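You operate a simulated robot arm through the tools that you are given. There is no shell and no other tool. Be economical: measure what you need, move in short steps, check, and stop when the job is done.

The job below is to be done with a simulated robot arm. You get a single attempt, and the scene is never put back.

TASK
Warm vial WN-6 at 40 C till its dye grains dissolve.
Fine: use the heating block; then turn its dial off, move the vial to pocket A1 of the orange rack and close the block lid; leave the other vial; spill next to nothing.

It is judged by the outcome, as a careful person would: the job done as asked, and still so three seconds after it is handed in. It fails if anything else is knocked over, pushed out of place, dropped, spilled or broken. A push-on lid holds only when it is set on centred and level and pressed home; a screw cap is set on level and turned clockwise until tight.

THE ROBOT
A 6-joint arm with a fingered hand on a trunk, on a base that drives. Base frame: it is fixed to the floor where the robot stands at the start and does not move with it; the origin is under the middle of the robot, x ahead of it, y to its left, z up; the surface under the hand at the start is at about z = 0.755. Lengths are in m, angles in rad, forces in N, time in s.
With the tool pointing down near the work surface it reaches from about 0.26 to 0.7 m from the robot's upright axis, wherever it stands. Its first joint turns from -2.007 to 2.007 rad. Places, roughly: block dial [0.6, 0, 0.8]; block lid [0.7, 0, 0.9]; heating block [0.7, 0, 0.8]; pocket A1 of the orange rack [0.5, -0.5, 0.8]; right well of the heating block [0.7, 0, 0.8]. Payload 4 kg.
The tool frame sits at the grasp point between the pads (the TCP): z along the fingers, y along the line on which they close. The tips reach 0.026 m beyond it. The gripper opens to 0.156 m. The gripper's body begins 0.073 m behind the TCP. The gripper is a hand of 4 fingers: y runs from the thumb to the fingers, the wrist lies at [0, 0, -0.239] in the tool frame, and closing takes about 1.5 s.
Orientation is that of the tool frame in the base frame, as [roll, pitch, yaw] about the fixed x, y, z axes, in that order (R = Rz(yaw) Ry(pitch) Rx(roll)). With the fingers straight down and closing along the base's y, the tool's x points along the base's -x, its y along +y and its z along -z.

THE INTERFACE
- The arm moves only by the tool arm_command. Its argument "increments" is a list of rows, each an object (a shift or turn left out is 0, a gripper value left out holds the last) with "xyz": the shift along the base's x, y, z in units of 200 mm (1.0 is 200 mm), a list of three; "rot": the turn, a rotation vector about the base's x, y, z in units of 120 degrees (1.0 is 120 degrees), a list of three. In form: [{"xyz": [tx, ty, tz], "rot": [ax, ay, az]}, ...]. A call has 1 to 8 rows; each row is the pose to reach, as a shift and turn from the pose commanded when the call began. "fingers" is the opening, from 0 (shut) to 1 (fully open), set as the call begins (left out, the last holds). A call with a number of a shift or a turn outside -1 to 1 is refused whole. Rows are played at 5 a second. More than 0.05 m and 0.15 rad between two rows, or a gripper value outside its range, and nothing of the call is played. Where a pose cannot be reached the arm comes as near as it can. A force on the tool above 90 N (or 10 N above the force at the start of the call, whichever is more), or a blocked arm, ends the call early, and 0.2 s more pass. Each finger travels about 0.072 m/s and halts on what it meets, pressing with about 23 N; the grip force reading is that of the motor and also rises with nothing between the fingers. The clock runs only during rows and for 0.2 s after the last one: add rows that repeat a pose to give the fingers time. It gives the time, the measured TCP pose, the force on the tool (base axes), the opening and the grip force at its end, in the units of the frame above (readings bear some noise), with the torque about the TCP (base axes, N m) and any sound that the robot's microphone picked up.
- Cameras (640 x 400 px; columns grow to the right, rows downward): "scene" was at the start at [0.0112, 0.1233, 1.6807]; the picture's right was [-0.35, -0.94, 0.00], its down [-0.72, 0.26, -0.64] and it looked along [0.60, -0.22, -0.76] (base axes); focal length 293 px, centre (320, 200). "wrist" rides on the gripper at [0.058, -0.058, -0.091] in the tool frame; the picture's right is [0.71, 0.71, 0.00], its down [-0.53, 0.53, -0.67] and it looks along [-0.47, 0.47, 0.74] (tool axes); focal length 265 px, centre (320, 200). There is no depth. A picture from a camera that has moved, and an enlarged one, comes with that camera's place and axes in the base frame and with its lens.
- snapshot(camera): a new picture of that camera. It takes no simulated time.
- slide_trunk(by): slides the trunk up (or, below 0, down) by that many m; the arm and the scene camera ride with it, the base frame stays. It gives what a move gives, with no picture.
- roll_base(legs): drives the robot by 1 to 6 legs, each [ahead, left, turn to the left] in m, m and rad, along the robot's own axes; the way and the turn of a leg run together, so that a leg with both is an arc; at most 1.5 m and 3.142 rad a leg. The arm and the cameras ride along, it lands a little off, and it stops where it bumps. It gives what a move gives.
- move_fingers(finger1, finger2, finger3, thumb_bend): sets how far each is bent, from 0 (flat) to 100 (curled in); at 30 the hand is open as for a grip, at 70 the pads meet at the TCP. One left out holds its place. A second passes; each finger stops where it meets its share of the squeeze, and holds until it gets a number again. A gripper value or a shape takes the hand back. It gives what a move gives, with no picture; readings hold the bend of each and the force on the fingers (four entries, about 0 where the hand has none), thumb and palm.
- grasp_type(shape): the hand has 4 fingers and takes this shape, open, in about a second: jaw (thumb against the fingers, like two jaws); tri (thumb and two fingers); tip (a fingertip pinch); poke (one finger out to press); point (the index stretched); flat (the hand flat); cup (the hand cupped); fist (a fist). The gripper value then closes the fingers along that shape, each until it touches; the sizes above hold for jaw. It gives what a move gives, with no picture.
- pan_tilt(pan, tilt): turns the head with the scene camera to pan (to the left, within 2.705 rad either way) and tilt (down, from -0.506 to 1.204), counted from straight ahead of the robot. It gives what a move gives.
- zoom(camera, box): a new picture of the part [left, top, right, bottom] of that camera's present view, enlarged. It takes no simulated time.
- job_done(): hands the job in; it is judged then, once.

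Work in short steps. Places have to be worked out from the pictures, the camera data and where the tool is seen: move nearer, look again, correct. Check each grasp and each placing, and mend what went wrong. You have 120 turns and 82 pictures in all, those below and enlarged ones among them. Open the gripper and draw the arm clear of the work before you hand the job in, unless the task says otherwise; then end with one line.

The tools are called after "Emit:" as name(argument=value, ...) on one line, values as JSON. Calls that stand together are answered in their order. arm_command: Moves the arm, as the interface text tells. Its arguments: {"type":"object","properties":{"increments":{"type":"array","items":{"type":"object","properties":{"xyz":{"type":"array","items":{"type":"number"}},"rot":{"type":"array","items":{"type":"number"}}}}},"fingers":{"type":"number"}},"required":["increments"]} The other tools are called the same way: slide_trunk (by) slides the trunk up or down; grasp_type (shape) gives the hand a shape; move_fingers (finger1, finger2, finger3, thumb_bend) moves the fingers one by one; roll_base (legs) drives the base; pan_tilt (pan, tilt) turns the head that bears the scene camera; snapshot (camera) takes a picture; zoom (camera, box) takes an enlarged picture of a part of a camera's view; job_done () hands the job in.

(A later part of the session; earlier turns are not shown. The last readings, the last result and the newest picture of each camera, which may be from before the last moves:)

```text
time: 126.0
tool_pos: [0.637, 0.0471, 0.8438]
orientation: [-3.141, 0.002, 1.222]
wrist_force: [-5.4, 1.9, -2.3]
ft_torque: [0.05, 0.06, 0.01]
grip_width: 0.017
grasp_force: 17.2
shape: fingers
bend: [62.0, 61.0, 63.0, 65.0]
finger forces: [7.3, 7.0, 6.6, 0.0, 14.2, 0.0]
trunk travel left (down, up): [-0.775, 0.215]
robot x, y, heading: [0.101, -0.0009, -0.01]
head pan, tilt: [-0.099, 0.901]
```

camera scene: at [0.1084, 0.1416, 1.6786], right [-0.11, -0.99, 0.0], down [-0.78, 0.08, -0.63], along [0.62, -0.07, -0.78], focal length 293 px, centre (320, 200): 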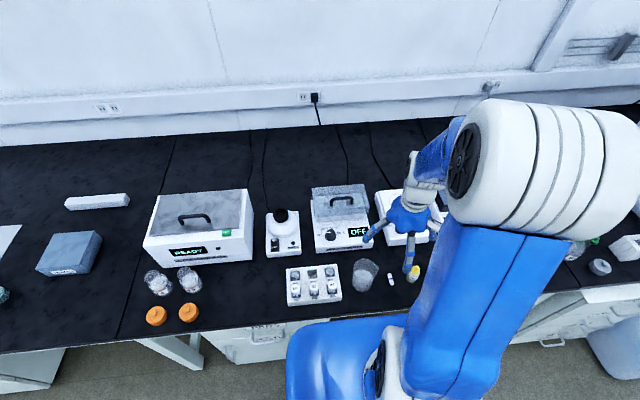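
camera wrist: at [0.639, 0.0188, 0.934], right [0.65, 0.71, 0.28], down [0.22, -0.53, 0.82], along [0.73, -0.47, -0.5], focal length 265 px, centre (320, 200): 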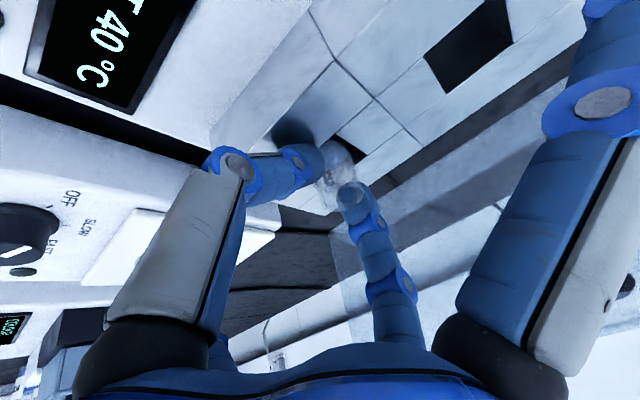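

The knob is gripped as before. I'll ease down 2 mm and turn 96° counter-clockwise back to OFF, with a touch extra.

Emit:
arm_command(increments=[{"xyz": [0, 0, -0.01]}, {"xyz": [0, 0, -0.01], "rot": [0, 0, 0.067]}, {"xyz": [0, 0, -0.01], "rot": [0, 0, 0.134]}, {"xyz": [0, 0, -0.01], "rot": [0, 0, 0.2]}, {"xyz": [0, 0, -0.01], "rot": [0, 0, 0.267]}, {"xyz": [0, 0, -0.01], "rot": [0, 0, 0.334]}, {"xyz": [0, 0, -0.01], "rot": [0, 0, 0.4]}])

Emit:
arm_command(increments=[{"rot": [0, 0, 0.067]}, {"rot": [0, 0, 0.134]}, {"rot": [0, 0, 0.2]}, {"rot": [0, 0, 0.267]}, {"rot": [0, 0, 0.334]}, {"rot": [0, 0, 0.402]}, {"rot": [0, 0, 0.402]}])

Emit:
move_fingers(finger1=46, finger2=46, finger3=46, thumb_bend=46)

Emit:
arm_command(increments=[{"xyz": [0, 0, 0.1]}, {"xyz": [0, 0, 0.3]}, {"xyz": [0, 0, 0.5]}, {"xyz": [0, 0, 0.7]}, {"xyz": [0, 0, 0.8]}, {"xyz": [0, 0, 0.8]}])

Emit:
snapshot(camera="wrist")

```text
time: 127.6
tool_pos: [0.6384, 0.0463, 0.8433]
orientation: [3.141, -0.001, 2.061]
wrist_force: [-2.2, -7.8, -0.7]
ft_torque: [-0.2, 0.03, -0.01]
grip_width: 0.0164
grasp_force: 18.6
shape: fingers
bend: [62.0, 61.0, 63.0, 65.0]
finger forces: [5.7, 7.8, 8.7, 0.0, 14.9, 0.0]
trunk travel left (down, up): [-0.775, 0.215]
robot x, y, heading: [0.0991, -0.0006, -0.013]
head pan, tilt: [-0.099, 0.901]
```

```text
time: 129.2
tool_pos: [0.6378, 0.0474, 0.8435]
orientation: [3.14, 0.0, 2.903]
wrist_force: [2.5, -9.1, 0.6]
ft_torque: [-0.21, -0.09, -0.08]
grip_width: 0.0166
grasp_force: 18.9
shape: fingers
bend: [62.0, 62.0, 62.0, 64.0]
finger forces: [5.4, 6.9, 9.0, 0.1, 16.2, 0.0]
trunk travel left (down, up): [-0.775, 0.215]
robot x, y, heading: [0.0993, -0.0022, -0.008]
head pan, tilt: [-0.099, 0.901]
```

```text
time: 130.2
tool_pos: [0.6379, 0.0496, 0.8431]
orientation: [3.141, 0.0, 2.902]
wrist_force: [-3.3, 0.2, -1.4]
ft_torque: [-0.02, 0.06, -0.01]
grip_width: 0.0617
grasp_force: 1.8
shape: fingers
bend: [46.0, 46.0, 48.0, 46.0]
finger forces: [0.0, 0.1, 3.7, 0.1, 0.0, 0.0]
trunk travel left (down, up): [-0.775, 0.215]
robot x, y, heading: [0.1, 0.0028, -0.007]
head pan, tilt: [-0.099, 0.901]
```

```text
time: 131.6
tool_pos: [0.6377, 0.0499, 1.0028]
orientation: [-3.142, 0.0, 2.904]
wrist_force: [-0.2, -0.7, -0.3]
ft_torque: [-0.04, -0.01, -0.01]
grip_width: 0.0621
grasp_force: 0.0
shape: fingers
bend: [46.0, 46.0, 46.0, 46.0]
finger forces: [0.1, 0.1, 0.1, 0.0, 0.0, 0.0]
trunk travel left (down, up): [-0.775, 0.215]
robot x, y, heading: [0.0968, 0.0005, -0.007]
head pan, tilt: [-0.099, 0.901]
```

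```text
4 pictures are left
camera wrist: at [0.568, 0.007, 1.0947], right [-0.52, 0.85, 0.0], down [0.64, 0.39, 0.67], along [0.57, 0.35, -0.74], focal length 265 px, centre (320, 200)
```

wrist: 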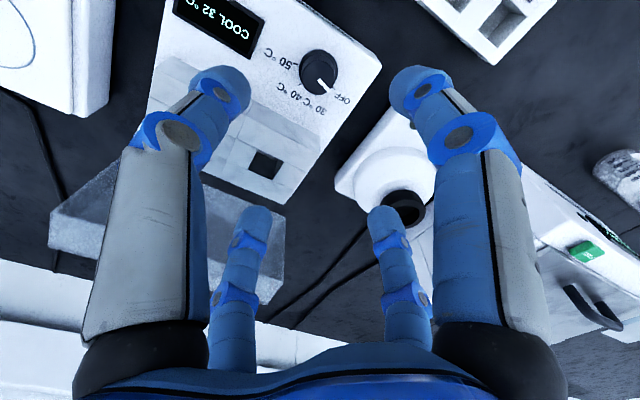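

The dial is back at OFF and the display reads "COOL 32 °C". I'll return the hand to the exact leaning pose used to release the vial.

Emit:
move_fingers(finger1=0, finger2=50, finger3=0, thumb_bend=54)

Emit:
arm_command(increments=[{"xyz": [0.02, -0.03, 0.05], "rot": [0, 0, -0.0636]}, {"xyz": [0.04, -0.08, 0.05], "rot": [0, 0, -0.1272]}, {"xyz": [0.1, -0.14, 0.05], "rot": [0, 0, -0.1908]}, {"xyz": [0.16, -0.2, 0.05], "rot": [0, 0, -0.2544]}, {"xyz": [0.22, -0.26, 0.05], "rot": [0, 0, -0.318]}, {"xyz": [0.28, -0.32, 0.05], "rot": [0, 0, -0.3816]}, {"xyz": [0.34, -0.38, 0.05], "rot": [0, 0, -0.4452]}, {"xyz": [0.4, -0.42, 0.05], "rot": [0, 0, -0.509]}])

Emit:
arm_command(increments=[{"xyz": [0.02, -0.01, 0], "rot": [0, 0, -0.0636]}, {"xyz": [0.045, -0.02, 0], "rot": [0, 0, -0.1275]}, {"xyz": [0.045, -0.02, 0], "rot": [0, 0, -0.1275]}])

Emit:
arm_command(increments=[{"rot": [0, -0.065, 0]}, {"rot": [0, -0.13, 0]}, {"rot": [0, -0.194, 0]}, {"rot": [0, -0.194, 0]}, {"rot": [0, -0.194, 0]}])

```text
time: 132.6
tool_pos: [0.6382, 0.0495, 1.0033]
orientation: [3.141, -0.001, 2.902]
wrist_force: [0.0, 1.1, -0.2]
ft_torque: [0.0, 0.01, 0.01]
grip_width: 0.1093
grasp_force: 0.0
shape: fingers
bend: [1.0, 50.0, 1.0, 54.0]
finger forces: [0.0, 0.0, 0.0, 0.0, 0.0, 0.0]
trunk travel left (down, up): [-0.775, 0.215]
robot x, y, heading: [0.1026, -0.0018, -0.012]
head pan, tilt: [-0.099, 0.901]
```

```text
time: 134.4
tool_pos: [0.7193, -0.036, 1.0124]
orientation: [-3.141, 0.0, 1.833]
wrist_force: [-0.3, -0.5, 0.0]
ft_torque: [0.0, -0.01, 0.04]
grip_width: 0.1094
grasp_force: 0.1
shape: fingers
bend: [1.0, 50.0, 1.0, 54.0]
finger forces: [0.0, 0.1, 0.0, 0.1, 0.0, 0.1]
trunk travel left (down, up): [-0.775, 0.215]
robot x, y, heading: [0.0988, -0.0013, -0.005]
head pan, tilt: [-0.099, 0.901]
```

```text
time: 135.2
tool_pos: [0.7266, -0.0408, 1.0136]
orientation: [-3.14, -0.001, 1.566]
wrist_force: [0.3, -0.1, 0.0]
ft_torque: [0.01, -0.02, -0.03]
grip_width: 0.1091
grasp_force: 0.0
shape: fingers
bend: [1.0, 50.0, 1.0, 54.0]
finger forces: [0.0, 0.0, 0.0, 0.0, 0.0, 0.0]
trunk travel left (down, up): [-0.775, 0.215]
robot x, y, heading: [0.1022, 0.0029, -0.012]
head pan, tilt: [-0.099, 0.901]
```

```text
time: 136.4
tool_pos: [0.7255, -0.0404, 1.0118]
orientation: [2.734, 0.001, 1.569]
wrist_force: [-0.7, -0.1, -0.2]
ft_torque: [0.0, 0.0, -0.01]
grip_width: 0.109
grasp_force: 0.1
shape: fingers
bend: [1.0, 50.0, 1.0, 54.0]
finger forces: [0.0, 0.0, 0.1, 0.0, 0.1, 0.0]
trunk travel left (down, up): [-0.775, 0.215]
robot x, y, heading: [0.0984, 0.001, -0.009]
head pan, tilt: [-0.099, 0.901]
```

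The pose matches. I'll descend vertically around the vial to z≈0.882 and check forces.

Emit:
arm_command(increments=[{"xyz": [0.005, 0.006, -0.15]}, {"xyz": [0.005, 0.006, -0.3]}, {"xyz": [0.005, 0.006, -0.42]}, {"xyz": [0.005, 0.006, -0.52]}, {"xyz": [0.005, 0.006, -0.59]}, {"xyz": [0.005, 0.006, -0.635]}, {"xyz": [0.005, 0.006, -0.65]}, {"xyz": [0.005, 0.006, -0.65]}])

Emit:
move_fingers(finger2=58, thumb_bend=62)

Emit:
move_fingers(finger2=74, thumb_bend=74)

```text
time: 137.6
tool_pos: [0.7157, -0.0385, 0.911]
orientation: [2.719, 0.002, 1.568]
wrist_force: [-75.5, -0.3, 62.0]
ft_torque: [-0.06, -9.91, 0.03]
grip_width: 0.1094
grasp_force: 64.0
shape: fingers
bend: [1.0, 17.0, 1.0, 54.0]
finger forces: [0.0, 127.8, 0.0, 0.1, 0.0, 0.0]
trunk travel left (down, up): [-0.775, 0.215]
robot x, y, heading: [0.0983, -0.0013, -0.01]
head pan, tilt: [-0.099, 0.901]
stopped in row 6: the force on the tool passed its limit at 94 N (the readings are from after the stop); the commanded pose is now the measured one
```

```text
time: 138.6
tool_pos: [0.7102, -0.0375, 0.9003]
orientation: [2.744, -0.003, 1.568]
wrist_force: [-84.7, -0.9, 34.9]
ft_torque: [0.1, -8.18, -0.23]
grip_width: 0.1051
grasp_force: 60.9
shape: fingers
bend: [1.0, 12.0, 1.0, 62.0]
finger forces: [0.0, 121.0, 0.0, 0.0, 0.0, 0.0]
trunk travel left (down, up): [-0.775, 0.215]
robot x, y, heading: [0.0977, -0.0023, -0.008]
head pan, tilt: [-0.099, 0.901]
```

```text
time: 139.6
tool_pos: [0.7101, -0.0368, 0.9023]
orientation: [2.744, -0.003, 1.57]
wrist_force: [-84.9, -0.4, 35.4]
ft_torque: [0.05, -8.27, -0.22]
grip_width: 0.1009
grasp_force: 64.5
shape: fingers
bend: [1.0, 15.0, 1.0, 74.0]
finger forces: [0.2, 129.6, 0.0, 0.0, 0.0, 0.0]
trunk travel left (down, up): [-0.775, 0.215]
robot x, y, heading: [0.1009, 0.0002, -0.013]
head pan, tilt: [-0.099, 0.901]
```

Something stopped finger 2 hard, probably its knuckle on the lid edge. I'll back straight up to relieve it, then look.

Emit:
arm_command(increments=[{"xyz": [-0.01, 0, 0.05]}, {"xyz": [-0.02, 0, 0.12]}, {"xyz": [-0.02, 0, 0.2]}, {"xyz": [-0.02, 0, 0.35]}, {"xyz": [-0.02, 0, 0.5]}])

Emit:
snapshot(camera="wrist")

```text
time: 140.8
tool_pos: [0.7269, -0.0375, 0.9969]
orientation: [2.737, 0.001, 1.569]
wrist_force: [0.4, -0.3, -0.2]
ft_torque: [0.0, 0.01, 0.02]
grip_width: 0.101
grasp_force: 0.1
shape: fingers
bend: [1.0, 24.0, 1.0, 74.0]
finger forces: [0.0, 0.0, 0.0, 0.0, 0.0, 0.0]
trunk travel left (down, up): [-0.775, 0.215]
robot x, y, heading: [0.0971, -0.0001, -0.008]
head pan, tilt: [-0.099, 0.901]
```

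```text
3 pictures are left
camera wrist: at [0.6376, 0.021, 1.0583], right [0.65, 0.71, 0.28], down [0.22, -0.53, 0.82], along [0.73, -0.47, -0.5], focal length 265 px, centre (320, 200)
```

wrist: 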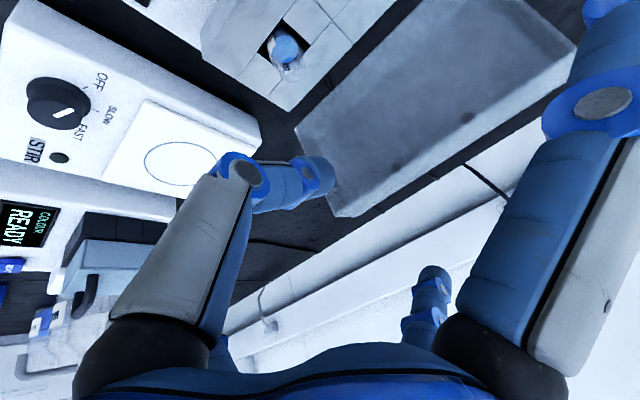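

The lid has swung a little further back, giving more room, and the vial is still undisturbed in the well. I'll set finger 2 slightly more closed and descend in stages, checking forces early.

Emit:
move_fingers(finger2=54, thumb_bend=52)

Emit:
arm_command(increments=[{"xyz": [0.005, -0.0075, -0.1]}, {"xyz": [0.005, -0.0075, -0.2]}, {"xyz": [0.005, -0.0075, -0.28]}, {"xyz": [0.005, -0.0075, -0.28]}])

Emit:
arm_command(increments=[{"xyz": [0, 0, -0.04]}, {"xyz": [0, 0, -0.08]}, {"xyz": [0, 0, -0.08]}])

```text
time: 141.8
tool_pos: [0.7246, -0.0377, 0.9968]
orientation: [2.739, 0.0, 1.569]
wrist_force: [0.9, 0.5, 0.2]
ft_torque: [-0.01, 0.02, 0.04]
grip_width: 0.1104
grasp_force: 0.0
shape: fingers
bend: [1.0, 54.0, 1.0, 52.0]
finger forces: [0.0, 0.1, 0.1, 0.1, 0.0, 0.0]
trunk travel left (down, up): [-0.775, 0.215]
robot x, y, heading: [0.0979, -0.0046, -0.01]
head pan, tilt: [-0.099, 0.901]
```

```text
time: 142.8
tool_pos: [0.7254, -0.0383, 0.9409]
orientation: [2.736, 0.0, 1.57]
wrist_force: [-0.4, -0.8, -0.1]
ft_torque: [-0.04, -0.02, 0.0]
grip_width: 0.1103
grasp_force: 0.0
shape: fingers
bend: [1.0, 54.0, 1.0, 52.0]
finger forces: [0.0, 0.1, 0.1, 0.0, 0.0, 0.0]
trunk travel left (down, up): [-0.775, 0.215]
robot x, y, heading: [0.099, -0.0042, -0.01]
head pan, tilt: [-0.099, 0.901]
```

```text
time: 143.6
tool_pos: [0.7247, -0.0391, 0.9265]
orientation: [2.737, 0.0, 1.57]
wrist_force: [0.3, 0.4, -0.1]
ft_torque: [0.02, -0.03, 0.01]
grip_width: 0.1106
grasp_force: 0.0
shape: fingers
bend: [1.0, 54.0, 1.0, 52.0]
finger forces: [0.1, 0.0, 0.0, 0.0, 0.0, 0.0]
trunk travel left (down, up): [-0.775, 0.215]
robot x, y, heading: [0.0997, -0.0, -0.015]
head pan, tilt: [-0.099, 0.901]
```

No contact so far. I'll continue with smaller steps and nudge +3 mm in x to centre on the vial.

Emit:
arm_command(increments=[{"xyz": [0.008, 0, -0.03]}, {"xyz": [0.015, 0, -0.06]}, {"xyz": [0.015, 0, -0.09]}, {"xyz": [0.015, 0, -0.09]}])

```text
time: 144.6
tool_pos: [0.7275, -0.0409, 0.9085]
orientation: [2.738, 0.0, 1.57]
wrist_force: [0.9, -0.3, -0.9]
ft_torque: [0.04, -0.01, 0.01]
grip_width: 0.1103
grasp_force: 0.0
shape: fingers
bend: [1.0, 54.0, 1.0, 52.0]
finger forces: [0.0, 0.0, 0.0, 0.1, 0.1, 0.0]
trunk travel left (down, up): [-0.775, 0.215]
robot x, y, heading: [0.0993, -0.001, -0.01]
head pan, tilt: [-0.099, 0.901]
```

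Clear of the earlier obstruction. Continuing down to grip height.

Emit:
arm_command(increments=[{"xyz": [0, 0.004, -0.03]}, {"xyz": [0, 0.004, -0.06]}, {"xyz": [0, 0.004, -0.09]}, {"xyz": [0, 0.004, -0.125]}, {"xyz": [0, 0.004, -0.125]}])

```text
time: 145.8
tool_pos: [0.7236, -0.038, 0.888]
orientation: [2.73, -0.002, 1.569]
wrist_force: [-21.9, 0.0, 40.7]
ft_torque: [0.02, 1.88, 0.03]
grip_width: 0.1088
grasp_force: 23.2
shape: fingers
bend: [1.0, 54.0, 1.0, 51.0]
finger forces: [0.0, 0.1, 0.0, 0.0, 46.7, 0.0]
trunk travel left (down, up): [-0.775, 0.215]
robot x, y, heading: [0.0967, -0.0001, -0.008]
head pan, tilt: [-0.099, 0.901]
```

The more-open thumb tip is touching the block top. I'll rise 8 mm and bring the thumb in further.

Emit:
arm_command(increments=[{"xyz": [0.0, 0, 0.03]}, {"xyz": [0.01, 0, 0.045]}, {"xyz": [0.01, 0, 0.045]}])

Emit:
move_fingers(thumb_bend=61)

Emit:
arm_command(increments=[{"xyz": [0.0, 0, -0.02]}, {"xyz": [0.0, 0, -0.035]}, {"xyz": [0.0, 0, -0.035]}])

```text
time: 146.6
tool_pos: [0.729, -0.039, 0.8921]
orientation: [2.737, 0.001, 1.57]
wrist_force: [-4.9, -0.4, 9.4]
ft_torque: [-0.04, 0.53, 0.02]
grip_width: 0.1108
grasp_force: 5.2
shape: fingers
bend: [1.0, 54.0, 1.0, 51.0]
finger forces: [0.1, 0.1, 0.1, 0.1, 10.7, 0.1]
trunk travel left (down, up): [-0.775, 0.215]
robot x, y, heading: [0.0977, 0.0006, -0.011]
head pan, tilt: [-0.099, 0.901]
```

```text
time: 147.6
tool_pos: [0.7292, -0.0384, 0.8922]
orientation: [2.738, -0.003, 1.569]
wrist_force: [-12.0, -0.2, 0.8]
ft_torque: [-0.03, 0.55, 0.05]
grip_width: 0.1096
grasp_force: 8.3
shape: fingers
bend: [1.0, 54.0, 1.0, 55.0]
finger forces: [0.0, 0.0, 0.0, 0.0, 16.2, 0.0]
trunk travel left (down, up): [-0.775, 0.215]
robot x, y, heading: [0.1026, -0.0014, -0.006]
head pan, tilt: [-0.099, 0.901]
```

```text
time: 148.4
tool_pos: [0.7249, -0.0398, 0.8907]
orientation: [2.731, 0.0, 1.569]
wrist_force: [-28.1, -0.7, 39.1]
ft_torque: [-0.04, 2.25, 0.0]
grip_width: 0.1084
grasp_force: 29.0
shape: fingers
bend: [1.0, 54.0, 1.0, 60.0]
finger forces: [0.1, 0.0, 0.0, 0.0, 57.8, 0.0]
trunk travel left (down, up): [-0.775, 0.215]
robot x, y, heading: [0.1029, -0.0017, -0.011]
head pan, tilt: [-0.099, 0.901]
```

The thumb is hooked on the block's front top edge. I'll rise 25 mm, close the thumb to 61 in the clear, then descend gently.

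Emit:
arm_command(increments=[{"xyz": [0.0, 0, 0.05]}, {"xyz": [0.005, 0, 0.12]}, {"xyz": [0.01, 0, 0.15]}, {"xyz": [0.01, 0, 0.15]}])

Emit:
move_fingers(thumb_bend=60)

Emit:
arm_command(increments=[{"xyz": [0.0, 0, -0.03]}, {"xyz": [0.0, 0, -0.06]}, {"xyz": [0.0, 0, -0.09]}, {"xyz": [0.0, 0, -0.12]}, {"xyz": [0.0, 0, -0.12]}])

```text
time: 149.4
tool_pos: [0.7323, -0.0382, 0.9144]
orientation: [2.738, -0.001, 1.57]
wrist_force: [-0.3, -0.8, 0.0]
ft_torque: [-0.01, 0.0, 0.02]
grip_width: 0.1054
grasp_force: 0.1
shape: fingers
bend: [1.0, 54.0, 1.0, 61.0]
finger forces: [0.0, 0.0, 0.0, 0.0, 0.1, 0.0]
trunk travel left (down, up): [-0.775, 0.215]
robot x, y, heading: [0.0982, -0.0048, -0.011]
head pan, tilt: [-0.099, 0.901]
```

```text
time: 150.4
tool_pos: [0.7306, -0.0383, 0.9135]
orientation: [2.736, -0.001, 1.57]
wrist_force: [1.0, -0.1, -0.2]
ft_torque: [0.0, -0.02, 0.0]
grip_width: 0.1055
grasp_force: 0.1
shape: fingers
bend: [1.0, 54.0, 1.0, 60.0]
finger forces: [0.0, 0.0, 0.0, 0.0, 0.0, 0.0]
trunk travel left (down, up): [-0.775, 0.215]
robot x, y, heading: [0.103, -0.0003, -0.007]
head pan, tilt: [-0.099, 0.901]
```

```text
time: 151.6
tool_pos: [0.731, -0.0384, 0.8904]
orientation: [2.737, 0.001, 1.569]
wrist_force: [-0.2, -0.3, -0.4]
ft_torque: [0.02, 0.0, -0.02]
grip_width: 0.1056
grasp_force: 0.1
shape: fingers
bend: [1.0, 54.0, 1.0, 60.0]
finger forces: [0.1, 0.1, 0.1, 0.0, 0.0, 0.0]
trunk travel left (down, up): [-0.775, 0.215]
robot x, y, heading: [0.1008, 0.0003, -0.01]
head pan, tilt: [-0.099, 0.901]
```

Clear at 0.890. I'll lower 9 mm more and close the pinch.

Emit:
arm_command(increments=[{"xyz": [0.0, 0, -0.02]}, {"xyz": [0.0, 0, -0.045]}, {"xyz": [0.0, 0, -0.045]}])

Emit:
move_fingers(finger2=74, thumb_bend=74)

```text
time: 152.4
tool_pos: [0.7308, -0.0394, 0.8836]
orientation: [2.734, 0.0, 1.568]
wrist_force: [-3.5, 0.6, 9.7]
ft_torque: [0.03, 0.22, -0.01]
grip_width: 0.1045
grasp_force: 5.3
shape: fingers
bend: [1.0, 54.0, 1.0, 61.0]
finger forces: [0.0, 0.1, 0.0, 0.0, 9.8, 0.1]
trunk travel left (down, up): [-0.775, 0.215]
robot x, y, heading: [0.1031, -0.0044, -0.01]
head pan, tilt: [-0.099, 0.901]
```

```text
time: 153.4
tool_pos: [0.7319, -0.0381, 0.8829]
orientation: [2.736, 0.0, 1.569]
wrist_force: [-0.7, -0.1, 0.0]
ft_torque: [0.01, 0.0, -0.01]
grip_width: 0.1017
grasp_force: 6.7
shape: fingers
bend: [1.0, 61.0, 1.0, 69.0]
finger forces: [0.0, 6.3, 0.1, 0.0, 6.6, 0.1]
trunk travel left (down, up): [-0.775, 0.215]
robot x, y, heading: [0.1018, 0.0006, -0.009]
head pan, tilt: [-0.099, 0.901]
```

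Both digits hold the vial (61/69, ~6.5 N). I'll tighten a little and lift slowly.

Emit:
move_fingers(finger2=80, thumb_bend=80)

Emit:
arm_command(increments=[{"xyz": [0, 0, 0.03]}, {"xyz": [0, 0, 0.06]}, {"xyz": [0, 0, 0.1]}, {"xyz": [0, 0, 0.15]}, {"xyz": [0, 0, 0.21]}, {"xyz": [0, 0, 0.28]}, {"xyz": [0, 0, 0.36]}, {"xyz": [0, 0, 0.44]}])

Emit:
arm_command(increments=[{"xyz": [-0.03, 0, 0.05]}, {"xyz": [-0.08, 0, 0.08]}, {"xyz": [-0.15, 0, 0.1]}, {"xyz": [-0.22, 0, 0.1]}, {"xyz": [-0.3, 0, 0.1]}])

```text
time: 154.4
tool_pos: [0.7306, -0.0395, 0.8817]
orientation: [2.738, 0.0, 1.568]
wrist_force: [-5.9, 0.1, 0.5]
ft_torque: [0.0, 0.18, 0.01]
grip_width: 0.1012
grasp_force: 11.0
shape: fingers
bend: [1.0, 59.0, 1.0, 75.0]
finger forces: [0.0, 8.3, 0.0, 0.0, 13.8, 0.1]
trunk travel left (down, up): [-0.775, 0.215]
robot x, y, heading: [0.1005, -0.0009, -0.011]
head pan, tilt: [-0.099, 0.901]
```

```text
time: 156.2
tool_pos: [0.7327, -0.0388, 0.9697]
orientation: [2.736, 0.0, 1.569]
wrist_force: [0.2, -0.1, -0.9]
ft_torque: [0.01, -0.03, 0.0]
grip_width: 0.1009
grasp_force: 8.5
shape: fingers
bend: [1.0, 59.0, 1.0, 76.0]
finger forces: [0.0, 8.5, 0.0, 0.0, 8.5, 0.0]
trunk travel left (down, up): [-0.775, 0.215]
robot x, y, heading: [0.1019, 0.0017, -0.011]
head pan, tilt: [-0.099, 0.901]
```

```text
time: 157.4
tool_pos: [0.6715, -0.0384, 0.9913]
orientation: [2.738, 0.001, 1.57]
wrist_force: [0.2, -0.8, 0.0]
ft_torque: [-0.03, 0.05, -0.03]
grip_width: 0.1007
grasp_force: 8.8
shape: fingers
bend: [1.0, 59.0, 1.0, 76.0]
finger forces: [0.1, 8.5, 0.0, 0.0, 8.5, 0.0]
trunk travel left (down, up): [-0.775, 0.215]
robot x, y, heading: [0.0974, 0.0026, -0.008]
head pan, tilt: [-0.099, 0.901]
```

The vial is held firmly and clear of the block. I'll carry it smoothly, in three legs, to above orange pocket A1.

Emit:
arm_command(increments=[{"xyz": [-0.03, -0.06, 0]}, {"xyz": [-0.08, -0.16, 0]}, {"xyz": [-0.13, -0.27, 0]}, {"xyz": [-0.18, -0.38, 0]}, {"xyz": [-0.23, -0.49, 0]}, {"xyz": [-0.28, -0.6, 0]}, {"xyz": [-0.33, -0.71, 0]}, {"xyz": [-0.38, -0.82, 0]}])

Emit:
arm_command(increments=[{"xyz": [-0.05, -0.11, 0]}, {"xyz": [-0.1, -0.22, 0]}, {"xyz": [-0.15, -0.33, 0]}, {"xyz": [-0.2, -0.44, 0]}, {"xyz": [-0.25, -0.55, 0]}, {"xyz": [-0.3, -0.66, 0]}, {"xyz": [-0.35, -0.77, 0]}, {"xyz": [-0.39, -0.85, 0]}])

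Emit:
arm_command(increments=[{"xyz": [-0.05, -0.11, 0]}, {"xyz": [-0.1, -0.22, 0]}, {"xyz": [-0.15, -0.33, 0]}, {"xyz": [-0.2, -0.44, 0]}, {"xyz": [-0.25, -0.55, 0]}, {"xyz": [-0.3, -0.65, 0]}, {"xyz": [-0.325, -0.705, 0]}, {"xyz": [-0.325, -0.705, 0]}])

```text
time: 159.2
tool_pos: [0.5961, -0.2023, 0.9893]
orientation: [2.735, 0.001, 1.569]
wrist_force: [-0.4, 0.8, 0.4]
ft_torque: [0.02, 0.01, 0.0]
grip_width: 0.1007
grasp_force: 8.4
shape: fingers
bend: [1.0, 59.0, 1.0, 76.0]
finger forces: [0.1, 8.3, 0.0, 0.1, 8.6, 0.0]
trunk travel left (down, up): [-0.775, 0.215]
robot x, y, heading: [0.1009, -0.0016, -0.013]
head pan, tilt: [-0.099, 0.901]
```

```text
time: 161.0
tool_pos: [0.5176, -0.3742, 0.9899]
orientation: [2.737, -0.001, 1.569]
wrist_force: [-0.2, -0.3, 0.0]
ft_torque: [0.01, 0.02, -0.01]
grip_width: 0.1009
grasp_force: 8.6
shape: fingers
bend: [1.0, 59.0, 1.0, 76.0]
finger forces: [0.0, 8.4, 0.1, 0.0, 8.4, 0.0]
trunk travel left (down, up): [-0.775, 0.215]
robot x, y, heading: [0.0958, -0.0013, -0.011]
head pan, tilt: [-0.099, 0.901]
```

```text
time: 162.8
tool_pos: [0.4521, -0.5159, 0.9898]
orientation: [2.736, -0.002, 1.57]
wrist_force: [-0.2, 0.6, 0.3]
ft_torque: [-0.01, -0.02, 0.03]
grip_width: 0.1008
grasp_force: 8.3
shape: fingers
bend: [1.0, 59.0, 1.0, 76.0]
finger forces: [0.1, 8.3, 0.1, 0.1, 8.3, 0.0]
trunk travel left (down, up): [-0.775, 0.215]
robot x, y, heading: [0.0974, -0.0021, -0.01]
head pan, tilt: [-0.099, 0.901]
```

I'm above A1 as judged. I'll lower to about 15 mm above the rack and take one enlarged picture to align.

Emit:
arm_command(increments=[{"xyz": [0, 0, -0.1]}, {"xyz": [0, 0, -0.2]}, {"xyz": [0, 0, -0.3]}, {"xyz": [0, 0, -0.4]}, {"xyz": [0, 0, -0.48]}, {"xyz": [0, 0, -0.5]}, {"xyz": [0, 0, -0.5]}])

Emit:
zoom(camera="wrist", box=[220, 20, 420, 220])

```text
time: 164.4
tool_pos: [0.4539, -0.5142, 0.8906]
orientation: [2.737, 0.001, 1.568]
wrist_force: [0.5, 0.1, -0.2]
ft_torque: [0.0, 0.02, 0.02]
grip_width: 0.1009
grasp_force: 8.3
shape: fingers
bend: [1.0, 59.0, 1.0, 76.0]
finger forces: [0.1, 8.4, 0.0, 0.0, 8.5, 0.0]
trunk travel left (down, up): [-0.775, 0.215]
robot x, y, heading: [0.1015, -0.0036, -0.006]
head pan, tilt: [-0.099, 0.901]
```

```text
2.00 times, centred on (320, 120) of wrist
camera zoom: at [0.3646, -0.4559, 0.9514], right [0.65, 0.71, 0.28], down [0.22, -0.53, 0.82], along [0.73, -0.47, -0.5], focal length 531 px, centre (320, 360)
```

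zoom: 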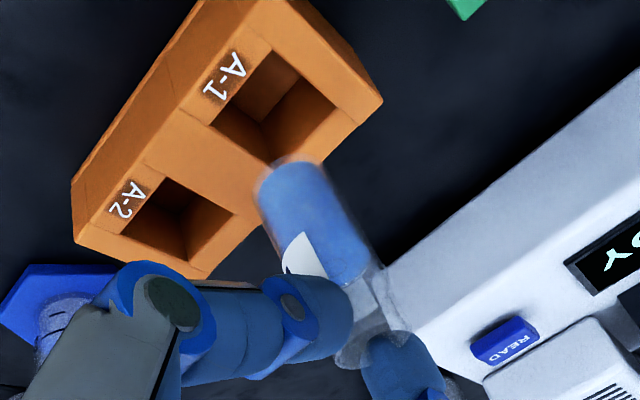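

The vial's base projects about 44 px from the pocket axis. That works out to needing about -11 mm in x and +10 mm in y. I'll apply that, lower 7 mm, and check once more.

Emit:
arm_command(increments=[{"xyz": [-0.02, 0.02, 0]}, {"xyz": [-0.055, 0.052, 0]}, {"xyz": [-0.055, 0.052, -0.02]}, {"xyz": [-0.055, 0.052, -0.035]}, {"xyz": [-0.055, 0.052, -0.035]}])

Emit:
zoom(camera="wrist", box=[220, 20, 420, 220])

```text
time: 165.6
tool_pos: [0.4421, -0.504, 0.8838]
orientation: [2.737, 0.0, 1.568]
wrist_force: [-0.2, 0.7, 0.4]
ft_torque: [0.02, 0.03, 0.03]
grip_width: 0.1008
grasp_force: 8.0
shape: fingers
bend: [1.0, 59.0, 1.0, 76.0]
finger forces: [0.0, 8.2, 0.0, 0.0, 8.4, 0.0]
trunk travel left (down, up): [-0.775, 0.215]
robot x, y, heading: [0.098, 0.0008, -0.008]
head pan, tilt: [-0.099, 0.901]
```

```text
2.00 times, centred on (320, 120) of wrist
camera zoom: at [0.3536, -0.4459, 0.9447], right [0.65, 0.71, 0.28], down [0.22, -0.53, 0.82], along [0.73, -0.47, -0.5], focal length 531 px, centre (320, 360)
```

zoom: 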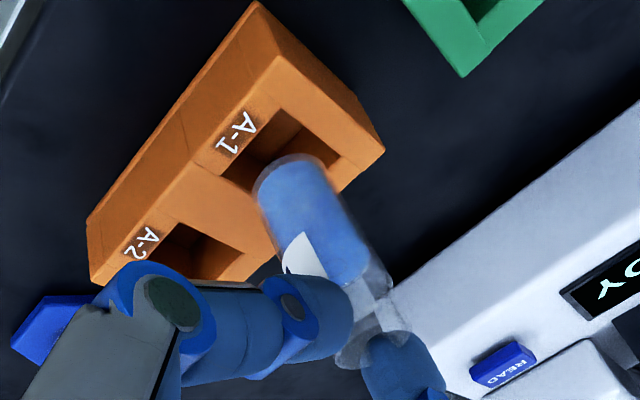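

The base now lines up with the pocket axis within about a millimetre or two. I'll lower in small steps watching force.

Emit:
arm_command(increments=[{"xyz": [0, 0, -0.015]}, {"xyz": [0, 0, -0.03]}, {"xyz": [0, 0, -0.045]}, {"xyz": [0, 0, -0.06]}, {"xyz": [0, 0, -0.06]}])

```text
time: 166.8
tool_pos: [0.441, -0.5035, 0.8716]
orientation: [2.737, 0.001, 1.569]
wrist_force: [0.0, -0.2, -0.6]
ft_torque: [-0.04, 0.03, -0.02]
grip_width: 0.1009
grasp_force: 8.6
shape: fingers
bend: [1.0, 59.0, 1.0, 76.0]
finger forces: [0.0, 8.2, 0.0, 0.0, 8.4, 0.1]
trunk travel left (down, up): [-0.775, 0.215]
robot x, y, heading: [0.102, -0.0004, -0.007]
head pan, tilt: [-0.099, 0.901]
```

No contact yet at about rack-top height. Another 6 mm.

Emit:
arm_command(increments=[{"xyz": [0, 0, -0.01]}, {"xyz": [0, 0, -0.02]}, {"xyz": [0, 0, -0.03]}, {"xyz": [0, 0, -0.03]}])

```text
time: 167.8
tool_pos: [0.4425, -0.5041, 0.8649]
orientation: [2.737, 0.0, 1.568]
wrist_force: [0.4, -0.2, 0.1]
ft_torque: [0.04, -0.01, 0.0]
grip_width: 0.1006
grasp_force: 8.2
shape: fingers
bend: [1.0, 59.0, 1.0, 76.0]
finger forces: [0.0, 8.3, 0.1, 0.0, 8.4, 0.0]
trunk travel left (down, up): [-0.775, 0.215]
robot x, y, heading: [0.0988, -0.001, -0.01]
head pan, tilt: [-0.099, 0.901]
```

Still free. Another 7 mm.

Emit:
arm_command(increments=[{"xyz": [0, 0, -0.012]}, {"xyz": [0, 0, -0.024]}, {"xyz": [0, 0, -0.036]}, {"xyz": [0, 0, -0.036]}])

```text
time: 168.8
tool_pos: [0.4416, -0.5049, 0.8597]
orientation: [2.736, 0.002, 1.568]
wrist_force: [-0.9, -2.1, 9.6]
ft_torque: [-0.01, -0.15, 0.0]
grip_width: 0.1004
grasp_force: 9.8
shape: fingers
bend: [1.0, 57.0, 1.0, 79.0]
finger forces: [0.0, 9.0, 0.0, 0.0, 10.6, 0.1]
trunk travel left (down, up): [-0.775, 0.215]
robot x, y, heading: [0.101, -0.0025, -0.009]
head pan, tilt: [-0.099, 0.901]
```

Contact of ~10 N; from the torques it is at the pocket's +y edge. I'll lift 5 mm, shift -3 mm in y and try again.

Emit:
arm_command(increments=[{"xyz": [0, 0, 0.03]}, {"xyz": [0, -0.008, 0.04]}, {"xyz": [0, -0.016, 0.04]}, {"xyz": [0, -0.016, 0.02]}, {"xyz": [0, -0.016, 0.01]}, {"xyz": [0, -0.016, 0.0]}, {"xyz": [0, -0.016, 0.0]}])

```text
time: 170.4
tool_pos: [0.4421, -0.5073, 0.8587]
orientation: [2.737, 0.0, 1.57]
wrist_force: [1.1, -0.6, 5.1]
ft_torque: [0.02, -0.11, -0.01]
grip_width: 0.1007
grasp_force: 9.5
shape: fingers
bend: [1.0, 58.0, 1.0, 78.0]
finger forces: [0.1, 9.3, 0.0, 0.0, 9.1, 0.1]
trunk travel left (down, up): [-0.775, 0.215]
robot x, y, heading: [0.0983, -0.0014, -0.006]
head pan, tilt: [-0.099, 0.901]
```

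Less force, and the contact point is now at the front +y corner. I'll lift 5 mm, shift +2.5 mm x and -1.5 mm y, and lower again.

Emit:
arm_command(increments=[{"xyz": [0, 0, 0.03]}, {"xyz": [0.006, -0.004, 0.035]}, {"xyz": [0.013, -0.008, 0.035]}, {"xyz": [0.013, -0.008, 0.02]}, {"xyz": [0.013, -0.008, 0.008]}, {"xyz": [0.013, -0.008, -0.005]}, {"xyz": [0.013, -0.008, -0.005]}])

```text
time: 172.0
tool_pos: [0.4436, -0.5105, 0.8566]
orientation: [2.736, -0.001, 1.569]
wrist_force: [1.5, -0.4, 5.1]
ft_torque: [-0.01, -0.11, -0.02]
grip_width: 0.1005
grasp_force: 9.4
shape: fingers
bend: [1.0, 58.0, 1.0, 78.0]
finger forces: [0.0, 9.3, 0.0, 0.0, 8.6, 0.0]
trunk travel left (down, up): [-0.775, 0.215]
robot x, y, heading: [0.1005, -0.0031, -0.01]
head pan, tilt: [-0.099, 0.901]
```

Now the contact is centred in y and at the front edge only. I'll lift 5 mm, shift +3 mm x, and lower.

Emit:
arm_command(increments=[{"xyz": [0, 0, 0.03]}, {"xyz": [0.008, 0, 0.035]}, {"xyz": [0.016, 0, 0.035]}, {"xyz": [0.016, 0, 0.02]}, {"xyz": [0.016, 0, 0.008]}, {"xyz": [0.016, 0, -0.005]}, {"xyz": [0.016, 0, -0.005]}])

```text
time: 173.6
tool_pos: [0.4492, -0.5081, 0.857]
orientation: [2.736, -0.001, 1.569]
wrist_force: [0.5, 0.4, -1.0]
ft_torque: [0.03, 0.01, -0.01]
grip_width: 0.1004
grasp_force: 7.7
shape: fingers
bend: [1.0, 58.0, 1.0, 77.0]
finger forces: [0.1, 8.0, 0.0, 0.0, 7.9, 0.0]
trunk travel left (down, up): [-0.775, 0.215]
robot x, y, heading: [0.1005, -0.0022, -0.01]
head pan, tilt: [-0.099, 0.901]
```

Free now at the same height, so the base should be entering the pocket. I'll lower 8 mm more.

Emit:
arm_command(increments=[{"xyz": [0, 0, -0.013]}, {"xyz": [0, 0, -0.026]}, {"xyz": [0, 0, -0.04]}, {"xyz": [0, 0, -0.04]}])

```text
time: 174.6
tool_pos: [0.4473, -0.5084, 0.8476]
orientation: [2.736, 0.0, 1.568]
wrist_force: [0.5, -0.3, 0.2]
ft_torque: [0.01, 0.0, 0.0]
grip_width: 0.1007
grasp_force: 8.1
shape: fingers
bend: [1.0, 58.0, 1.0, 77.0]
finger forces: [0.1, 7.9, 0.0, 0.0, 8.0, 0.1]
trunk travel left (down, up): [-0.775, 0.215]
robot x, y, heading: [0.0968, -0.0005, -0.006]
head pan, tilt: [-0.099, 0.901]
```

It's in the pocket. Continuing down in 6 mm steps.

Emit:
arm_command(increments=[{"xyz": [0, 0, -0.015]}, {"xyz": [0, 0, -0.03]}, {"xyz": [0, 0, -0.03]}])

Emit:
arm_command(increments=[{"xyz": [0, 0, -0.01]}, {"xyz": [0, 0, -0.02]}, {"xyz": [0, 0, -0.02]}])

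```text
time: 175.4
tool_pos: [0.4467, -0.5081, 0.842]
orientation: [2.735, 0.0, 1.569]
wrist_force: [0.5, -0.6, 0.0]
ft_torque: [-0.01, 0.01, 0.03]
grip_width: 0.1007
grasp_force: 8.4
shape: fingers
bend: [1.0, 58.0, 1.0, 77.0]
finger forces: [0.1, 8.0, 0.0, 0.1, 8.0, 0.0]
trunk travel left (down, up): [-0.775, 0.215]
robot x, y, heading: [0.0992, -0.0041, -0.01]
head pan, tilt: [-0.099, 0.901]
```

```text
time: 176.2
tool_pos: [0.4468, -0.509, 0.8376]
orientation: [2.737, 0.0, 1.568]
wrist_force: [-1.1, 0.1, 0.3]
ft_torque: [0.0, 0.02, 0.0]
grip_width: 0.1007
grasp_force: 8.0
shape: fingers
bend: [1.0, 58.0, 1.0, 77.0]
finger forces: [0.0, 8.0, 0.0, 0.1, 7.9, 0.1]
trunk travel left (down, up): [-0.775, 0.215]
robot x, y, heading: [0.0983, 0.0003, -0.006]
head pan, tilt: [-0.099, 0.901]
```

Still free; continuing down 4 mm at a time until it seats.

Emit:
arm_command(increments=[{"xyz": [0, 0, -0.01]}, {"xyz": [0, 0, -0.02]}, {"xyz": [0, 0, -0.02]}])

Emit:
arm_command(increments=[{"xyz": [0, 0, -0.008]}, {"xyz": [0, 0, -0.015]}, {"xyz": [0, 0, -0.015]}])

```text
time: 177.0
tool_pos: [0.4473, -0.5089, 0.8347]
orientation: [2.738, 0.0, 1.57]
wrist_force: [-1.3, -0.1, 0.0]
ft_torque: [-0.02, 0.02, 0.01]
grip_width: 0.1007
grasp_force: 8.2
shape: fingers
bend: [1.0, 58.0, 1.0, 77.0]
finger forces: [0.1, 8.0, 0.0, 0.0, 8.1, 0.0]
trunk travel left (down, up): [-0.775, 0.215]
robot x, y, heading: [0.1009, -0.0005, -0.008]
head pan, tilt: [-0.099, 0.901]
```

```text
time: 177.8
tool_pos: [0.448, -0.5082, 0.8305]
orientation: [2.738, 0.001, 1.568]
wrist_force: [-0.2, -0.2, 0.3]
ft_torque: [0.01, -0.02, 0.03]
grip_width: 0.1004
grasp_force: 7.7
shape: fingers
bend: [1.0, 58.0, 1.0, 78.0]
finger forces: [0.0, 8.1, 0.1, 0.1, 8.5, 0.1]
trunk travel left (down, up): [-0.775, 0.215]
robot x, y, heading: [0.1011, -0.0036, -0.01]
head pan, tilt: [-0.099, 0.901]
```

About 30 mm deep now; 3 mm more should seat it.

Emit:
arm_command(increments=[{"xyz": [0, 0, -0.008]}, {"xyz": [0, 0, -0.016]}, {"xyz": [0, 0, -0.016]}])

```text
time: 178.6
tool_pos: [0.4481, -0.5079, 0.8292]
orientation: [2.737, 0.002, 1.57]
wrist_force: [-1.0, -1.7, 8.9]
ft_torque: [0.0, -0.25, -0.02]
grip_width: 0.1006
grasp_force: 9.2
shape: fingers
bend: [1.0, 58.0, 1.0, 79.0]
finger forces: [0.0, 8.5, 0.0, 0.1, 9.4, 0.1]
trunk travel left (down, up): [-0.775, 0.215]
robot x, y, heading: [0.0997, 0.0008, -0.011]
head pan, tilt: [-0.099, 0.901]
```

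Seating contact (9 N) at the expected depth. I'll release gently.

Emit:
move_fingers(finger2=54, thumb_bend=72)

Emit:
move_fingers(finger2=48, thumb_bend=60)

Emit:
arm_command(increments=[{"xyz": [0, 0, 0.04]}, {"xyz": [0, 0, 0.1]}, {"xyz": [0, 0, 0.18]}, {"xyz": [0, 0, 0.3]}, {"xyz": [0, 0, 0.45]}, {"xyz": [0, 0, 0.65]}, {"xyz": [0, 0, 0.85]}])

```text
time: 179.6
tool_pos: [0.4465, -0.5086, 0.8279]
orientation: [2.737, 0.0, 1.568]
wrist_force: [-6.7, 0.1, 10.2]
ft_torque: [0.0, -0.03, 0.0]
grip_width: 0.1006
grasp_force: 5.1
shape: fingers
bend: [1.0, 54.0, 1.0, 75.0]
finger forces: [0.1, 0.1, 0.0, 0.0, 11.7, 0.0]
trunk travel left (down, up): [-0.775, 0.215]
robot x, y, heading: [0.1017, 0.0003, -0.012]
head pan, tilt: [-0.099, 0.901]
```

```text
time: 180.6
tool_pos: [0.4464, -0.5074, 0.8291]
orientation: [2.736, 0.003, 1.568]
wrist_force: [0.7, -1.5, 22.5]
ft_torque: [0.0, -0.22, -0.04]
grip_width: 0.1009
grasp_force: 12.0
shape: fingers
bend: [1.0, 48.0, 1.0, 75.0]
finger forces: [0.0, 0.1, 0.0, 0.1, 24.2, 0.1]
trunk travel left (down, up): [-0.775, 0.215]
robot x, y, heading: [0.1016, -0.0017, -0.008]
head pan, tilt: [-0.099, 0.901]
```

```text
time: 182.2
tool_pos: [0.4474, -0.5089, 0.9976]
orientation: [2.738, -0.001, 1.569]
wrist_force: [0.0, -0.9, 0.6]
ft_torque: [0.02, 0.05, -0.02]
grip_width: 0.1057
grasp_force: 0.0
shape: fingers
bend: [1.0, 48.0, 0.0, 60.0]
finger forces: [0.0, 0.0, 0.1, 0.0, 0.0, 0.0]
trunk travel left (down, up): [-0.775, 0.215]
robot x, y, heading: [0.1008, 0.001, -0.004]
head pan, tilt: [-0.099, 0.901]
```

The vial is released in A1 and the hand is clear. With one picture left, I'll close the lid using the measured geometry: hand upright, finger 2 reaching behind the lid beside its handle (y≈0.055), then drawing it forward and down. First I'll rise, straighten and travel back.

Emit:
arm_command(increments=[{"xyz": [0, 0, 0.15], "rot": [0, 0.05, 0]}, {"xyz": [0, 0, 0.3], "rot": [0, 0.1, 0]}, {"xyz": [0, 0, 0.45], "rot": [0, 0.15, 0]}, {"xyz": [0.05, 0.2, 0.5], "rot": [0, 0.194, 0]}, {"xyz": [0.1, 0.4, 0.5], "rot": [0, 0.194, 0]}, {"xyz": [0.2, 0.6, 0.5], "rot": [0, 0.194, 0]}, {"xyz": [0.3, 0.8, 0.5], "rot": [0, 0.194, 0]}, {"xyz": [0.4, 1.0, 0.5], "rot": [0, 0.194, 0]}])

Emit:
arm_command(increments=[{"xyz": [0.1, 0.2, 0]}, {"xyz": [0.2, 0.4, 0]}, {"xyz": [0.3, 0.6, 0]}, {"xyz": [0.4, 0.8, 0]}, {"xyz": [0.5, 1.0, 0]}])

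Emit:
arm_command(increments=[{"xyz": [0.1, 0.2, 0]}, {"xyz": [0.2, 0.4, 0]}, {"xyz": [0.35, 0.6, 0]}, {"xyz": [0.5, 0.82, 0]}, {"xyz": [0.65, 0.82, 0]}, {"xyz": [0.79, 0.82, 0]}, {"xyz": [0.79, 0.82, 0]}])

Emit:
move_fingers(finger1=0, finger2=25, finger3=0, thumb_bend=30)

```text
time: 184.0
tool_pos: [0.5289, -0.3083, 1.1]
orientation: [-3.139, 0.002, 1.566]
wrist_force: [-0.1, -0.5, 0.3]
ft_torque: [-0.06, -0.03, 0.02]
grip_width: 0.1055
grasp_force: 0.0
shape: fingers
bend: [1.0, 48.0, 0.0, 60.0]
finger forces: [0.0, 0.1, 0.0, 0.0, 0.0, 0.1]
trunk travel left (down, up): [-0.775, 0.215]
robot x, y, heading: [0.1042, -0.0002, -0.011]
head pan, tilt: [-0.099, 0.901]
```

```text
time: 185.2
tool_pos: [0.6289, -0.1085, 1.0973]
orientation: [-3.141, 0.002, 1.567]
wrist_force: [-0.1, -0.3, 0.3]
ft_torque: [-0.04, -0.05, 0.01]
grip_width: 0.1056
grasp_force: 0.1
shape: fingers
bend: [1.0, 48.0, 0.0, 60.0]
finger forces: [0.1, 0.1, 0.0, 0.0, 0.0, 0.1]
trunk travel left (down, up): [-0.775, 0.215]
robot x, y, heading: [0.0997, 0.0007, -0.012]
head pan, tilt: [-0.099, 0.901]
```

```text
refused: row 4 steps farther than a row can; nothing moved
```

```text
time: 186.2
tool_pos: [0.6281, -0.1075, 1.0973]
orientation: [-3.139, 0.0, 1.57]
wrist_force: [0.1, 0.0, -0.1]
ft_torque: [0.05, -0.01, 0.03]
grip_width: 0.1298
grasp_force: 0.0
shape: fingers
bend: [1.0, 25.0, 0.0, 30.0]
finger forces: [0.1, 0.0, 0.0, 0.0, 0.1, 0.1]
trunk travel left (down, up): [-0.775, 0.215]
robot x, y, heading: [0.1015, -0.0004, -0.012]
head pan, tilt: [-0.099, 0.901]
```

That leg was refused for its step size; I'll repeat it with smaller rows.

Emit:
arm_command(increments=[{"xyz": [0.05, 0.15, 0]}, {"xyz": [0.1, 0.32, 0]}, {"xyz": [0.2, 0.5, 0]}, {"xyz": [0.33, 0.65, 0]}, {"xyz": [0.48, 0.78, 0]}, {"xyz": [0.64, 0.815, 0]}, {"xyz": [0.785, 0.815, 0]}, {"xyz": [0.785, 0.815, 0]}])

Emit:
arm_command(increments=[{"xyz": [0, 0, -0.15]}, {"xyz": [0, 0, -0.3]}, {"xyz": [0, 0, -0.42]}, {"xyz": [0, 0, -0.5]}, {"xyz": [0, 0, -0.58]}, {"xyz": [0, 0, -0.58]}])

```text
time: 188.0
tool_pos: [0.7845, 0.0557, 1.0978]
orientation: [-3.14, -0.001, 1.569]
wrist_force: [0.1, 0.0, 0.3]
ft_torque: [-0.02, -0.01, 0.0]
grip_width: 0.1298
grasp_force: 0.1
shape: fingers
bend: [1.0, 25.0, 0.0, 30.0]
finger forces: [0.1, 0.0, 0.0, 0.0, 0.0, 0.0]
trunk travel left (down, up): [-0.775, 0.215]
robot x, y, heading: [0.1013, -0.0021, -0.007]
head pan, tilt: [-0.099, 0.901]
```

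```text
time: 189.4
tool_pos: [0.7845, 0.0548, 0.9829]
orientation: [-3.141, 0.0, 1.57]
wrist_force: [-1.2, 0.9, 0.3]
ft_torque: [-0.03, -0.03, 0.01]
grip_width: 0.1299
grasp_force: 0.0
shape: fingers
bend: [1.0, 25.0, 0.0, 30.0]
finger forces: [0.0, 0.0, 0.0, 0.1, 0.0, 0.0]
trunk travel left (down, up): [-0.775, 0.215]
robot x, y, heading: [0.1002, -0.0002, -0.01]
head pan, tilt: [-0.099, 0.901]
```

No contact. I'll lower further in smaller steps towards z≈0.945.

Emit:
arm_command(increments=[{"xyz": [0, 0, -0.05]}, {"xyz": [0, 0, -0.1]}, {"xyz": [0, 0, -0.1]}])

Emit:
arm_command(increments=[{"xyz": [0, 0, -0.04]}, {"xyz": [0, 0, -0.08]}, {"xyz": [0, 0, -0.08]}])

```text
time: 190.2
tool_pos: [0.7839, 0.0557, 0.9635]
orientation: [-3.141, -0.001, 1.568]
wrist_force: [-0.2, 0.7, 0.2]
ft_torque: [-0.05, 0.03, -0.01]
grip_width: 0.1296
grasp_force: 0.0
shape: fingers
bend: [1.0, 25.0, 0.0, 30.0]
finger forces: [0.0, 0.0, 0.0, 0.1, 0.0, 0.1]
trunk travel left (down, up): [-0.775, 0.215]
robot x, y, heading: [0.1011, -0.0026, -0.008]
head pan, tilt: [-0.099, 0.901]
```

```text
time: 191.0
tool_pos: [0.7858, 0.0542, 0.9468]
orientation: [-3.139, -0.002, 1.568]
wrist_force: [0.0, 0.6, 0.1]
ft_torque: [-0.02, -0.02, 0.02]
grip_width: 0.1298
grasp_force: 0.1
shape: fingers
bend: [1.0, 25.0, 0.0, 30.0]
finger forces: [0.1, 0.0, 0.0, 0.1, 0.0, 0.0]
trunk travel left (down, up): [-0.775, 0.215]
robot x, y, heading: [0.1007, -0.0013, -0.009]
head pan, tilt: [-0.099, 0.901]
```

Finger 2 should now be behind the lid. I'll draw the hand -x 40 mm and watch for the lid's resistance.

Emit:
arm_command(increments=[{"xyz": [-0.05, 0, 0]}, {"xyz": [-0.1, 0, 0]}, {"xyz": [-0.15, 0, 0]}, {"xyz": [-0.2, 0, 0]}, {"xyz": [-0.2, 0, 0]}])

```text
time: 192.2
tool_pos: [0.7436, 0.0553, 0.9403]
orientation: [-3.133, 0.0, 1.569]
wrist_force: [0.2, -0.6, 0.8]
ft_torque: [0.01, 0.02, -0.01]
grip_width: 0.1298
grasp_force: 0.1
shape: fingers
bend: [1.0, 24.0, 0.0, 30.0]
finger forces: [0.1, 0.3, 0.1, 0.1, 0.0, 0.0]
trunk travel left (down, up): [-0.775, 0.215]
robot x, y, heading: [0.0935, 0.0029, -0.007]
head pan, tilt: [-0.099, 0.901]
```

Only a slight disturbance; the lid may be starting to tip. I'll continue along the planned closing arc.

Emit:
arm_command(increments=[{"xyz": [-0.05, 0, 0.02]}, {"xyz": [-0.1, 0, 0.03]}, {"xyz": [-0.16, 0, 0.03]}, {"xyz": [-0.22, 0, 0.03]}, {"xyz": [-0.28, 0, 0.03]}, {"xyz": [-0.34, 0, 0.02]}, {"xyz": [-0.34, 0, 0.02]}])

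```text
time: 193.8
tool_pos: [0.6779, 0.0547, 0.9493]
orientation: [-3.141, 0.001, 1.569]
wrist_force: [0.6, 0.1, 0.2]
ft_torque: [0.06, -0.04, -0.01]
grip_width: 0.1297
grasp_force: 0.3
shape: fingers
bend: [1.0, 24.0, 0.0, 30.0]
finger forces: [0.1, 0.2, 0.1, 0.0, 0.1, 0.0]
trunk travel left (down, up): [-0.775, 0.215]
robot x, y, heading: [0.1014, -0.0021, -0.005]
head pan, tilt: [-0.099, 0.901]
```

Forces are near zero. I'll continue forward and down to feel whether the lid top (z≈0.89) is there.

Emit:
arm_command(increments=[{"xyz": [-0.06, 0, -0.02]}, {"xyz": [-0.12, 0, -0.05]}, {"xyz": [-0.18, 0, -0.1]}, {"xyz": [-0.22, 0, -0.15]}, {"xyz": [-0.22, 0, -0.19]}, {"xyz": [-0.22, 0, -0.19]}])

```text
time: 195.2
tool_pos: [0.6327, 0.0556, 0.9115]
orientation: [-3.14, 0.0, 1.569]
wrist_force: [-0.2, -0.1, -0.3]
ft_torque: [-0.01, 0.02, 0.05]
grip_width: 0.1299
grasp_force: 0.0
shape: fingers
bend: [1.0, 25.0, 0.0, 30.0]
finger forces: [0.0, 0.0, 0.0, 0.1, 0.0, 0.0]
trunk travel left (down, up): [-0.775, 0.215]
robot x, y, heading: [0.1005, 0.0008, -0.009]
head pan, tilt: [-0.099, 0.901]
```

No contact yet; I'll probe 15 mm lower.

Emit:
arm_command(increments=[{"xyz": [0.02, 0, -0.03]}, {"xyz": [0.03, 0, -0.06]}, {"xyz": [0.03, 0, -0.08]}, {"xyz": [0.03, 0, -0.08]}])

```text
time: 196.2
tool_pos: [0.6355, 0.0551, 0.9013]
orientation: [3.134, 0.0, 1.569]
wrist_force: [-21.3, 0.0, 44.1]
ft_torque: [-0.01, -4.27, 0.05]
grip_width: 0.1297
grasp_force: 21.6
shape: fingers
bend: [1.0, 16.0, 0.0, 30.0]
finger forces: [0.0, 44.1, 0.0, 0.0, 0.0, 0.0]
trunk travel left (down, up): [-0.775, 0.215]
robot x, y, heading: [0.1024, 0.004, -0.009]
head pan, tilt: [-0.099, 0.901]
```

Firm contact at the closed lid's top height (z≈0.885–0.89), so the lid is down. I'll back off, rise, and swing the arm left out of the way, then turn the head to see both the block and the orange rack with the last picture.

Emit:
arm_command(increments=[{"xyz": [-0.02, 0, 0.1]}, {"xyz": [-0.05, 0, 0.25]}, {"xyz": [-0.1, 0, 0.45]}, {"xyz": [-0.15, 0.05, 0.65]}, {"xyz": [-0.2, 0.2, 0.8]}, {"xyz": [-0.3, 0.38, 0.9]}, {"xyz": [-0.4, 0.55, 0.95]}])

Emit:
arm_command(increments=[{"xyz": [-0.05, 0.2, 0.0]}, {"xyz": [-0.1, 0.4, 0.0]}, {"xyz": [-0.2, 0.6, 0.0]}, {"xyz": [-0.3, 0.8, 0.0]}, {"xyz": [-0.4, 1.0, 0.0]}])

Emit:
pan_tilt(pan=-0.6, tilt=0.9)

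```text
time: 197.8
tool_pos: [0.5604, 0.1657, 1.0886]
orientation: [-3.139, 0.002, 1.569]
wrist_force: [0.3, -0.5, 0.3]
ft_torque: [-0.02, 0.04, 0.0]
grip_width: 0.1298
grasp_force: 0.0
shape: fingers
bend: [1.0, 25.0, 0.0, 30.0]
finger forces: [0.1, 0.0, 0.0, 0.1, 0.1, 0.1]
trunk travel left (down, up): [-0.775, 0.215]
robot x, y, heading: [0.1017, -0.0008, -0.011]
head pan, tilt: [-0.099, 0.901]
```

```text
time: 199.0
tool_pos: [0.4789, 0.3673, 1.0859]
orientation: [-3.139, 0.0, 1.566]
wrist_force: [0.4, 0.2, 0.7]
ft_torque: [-0.01, 0.0, 0.02]
grip_width: 0.1299
grasp_force: 0.0
shape: fingers
bend: [1.0, 25.0, 0.0, 30.0]
finger forces: [0.1, 0.0, 0.0, 0.0, 0.0, 0.0]
trunk travel left (down, up): [-0.775, 0.215]
robot x, y, heading: [0.0951, -0.0012, -0.009]
head pan, tilt: [-0.099, 0.901]
```

```text
time: 200.0
tool_pos: [0.4813, 0.3655, 1.0862]
orientation: [-3.141, -0.001, 1.568]
wrist_force: [0.3, -0.6, 0.1]
ft_torque: [0.02, 0.02, 0.02]
grip_width: 0.1299
grasp_force: 0.0
shape: fingers
bend: [1.0, 25.0, 0.0, 30.0]
finger forces: [0.1, 0.0, 0.0, 0.1, 0.0, 0.0]
trunk travel left (down, up): [-0.775, 0.215]
robot x, y, heading: [0.1006, -0.0033, -0.011]
head pan, tilt: [-0.6, 0.901]
```

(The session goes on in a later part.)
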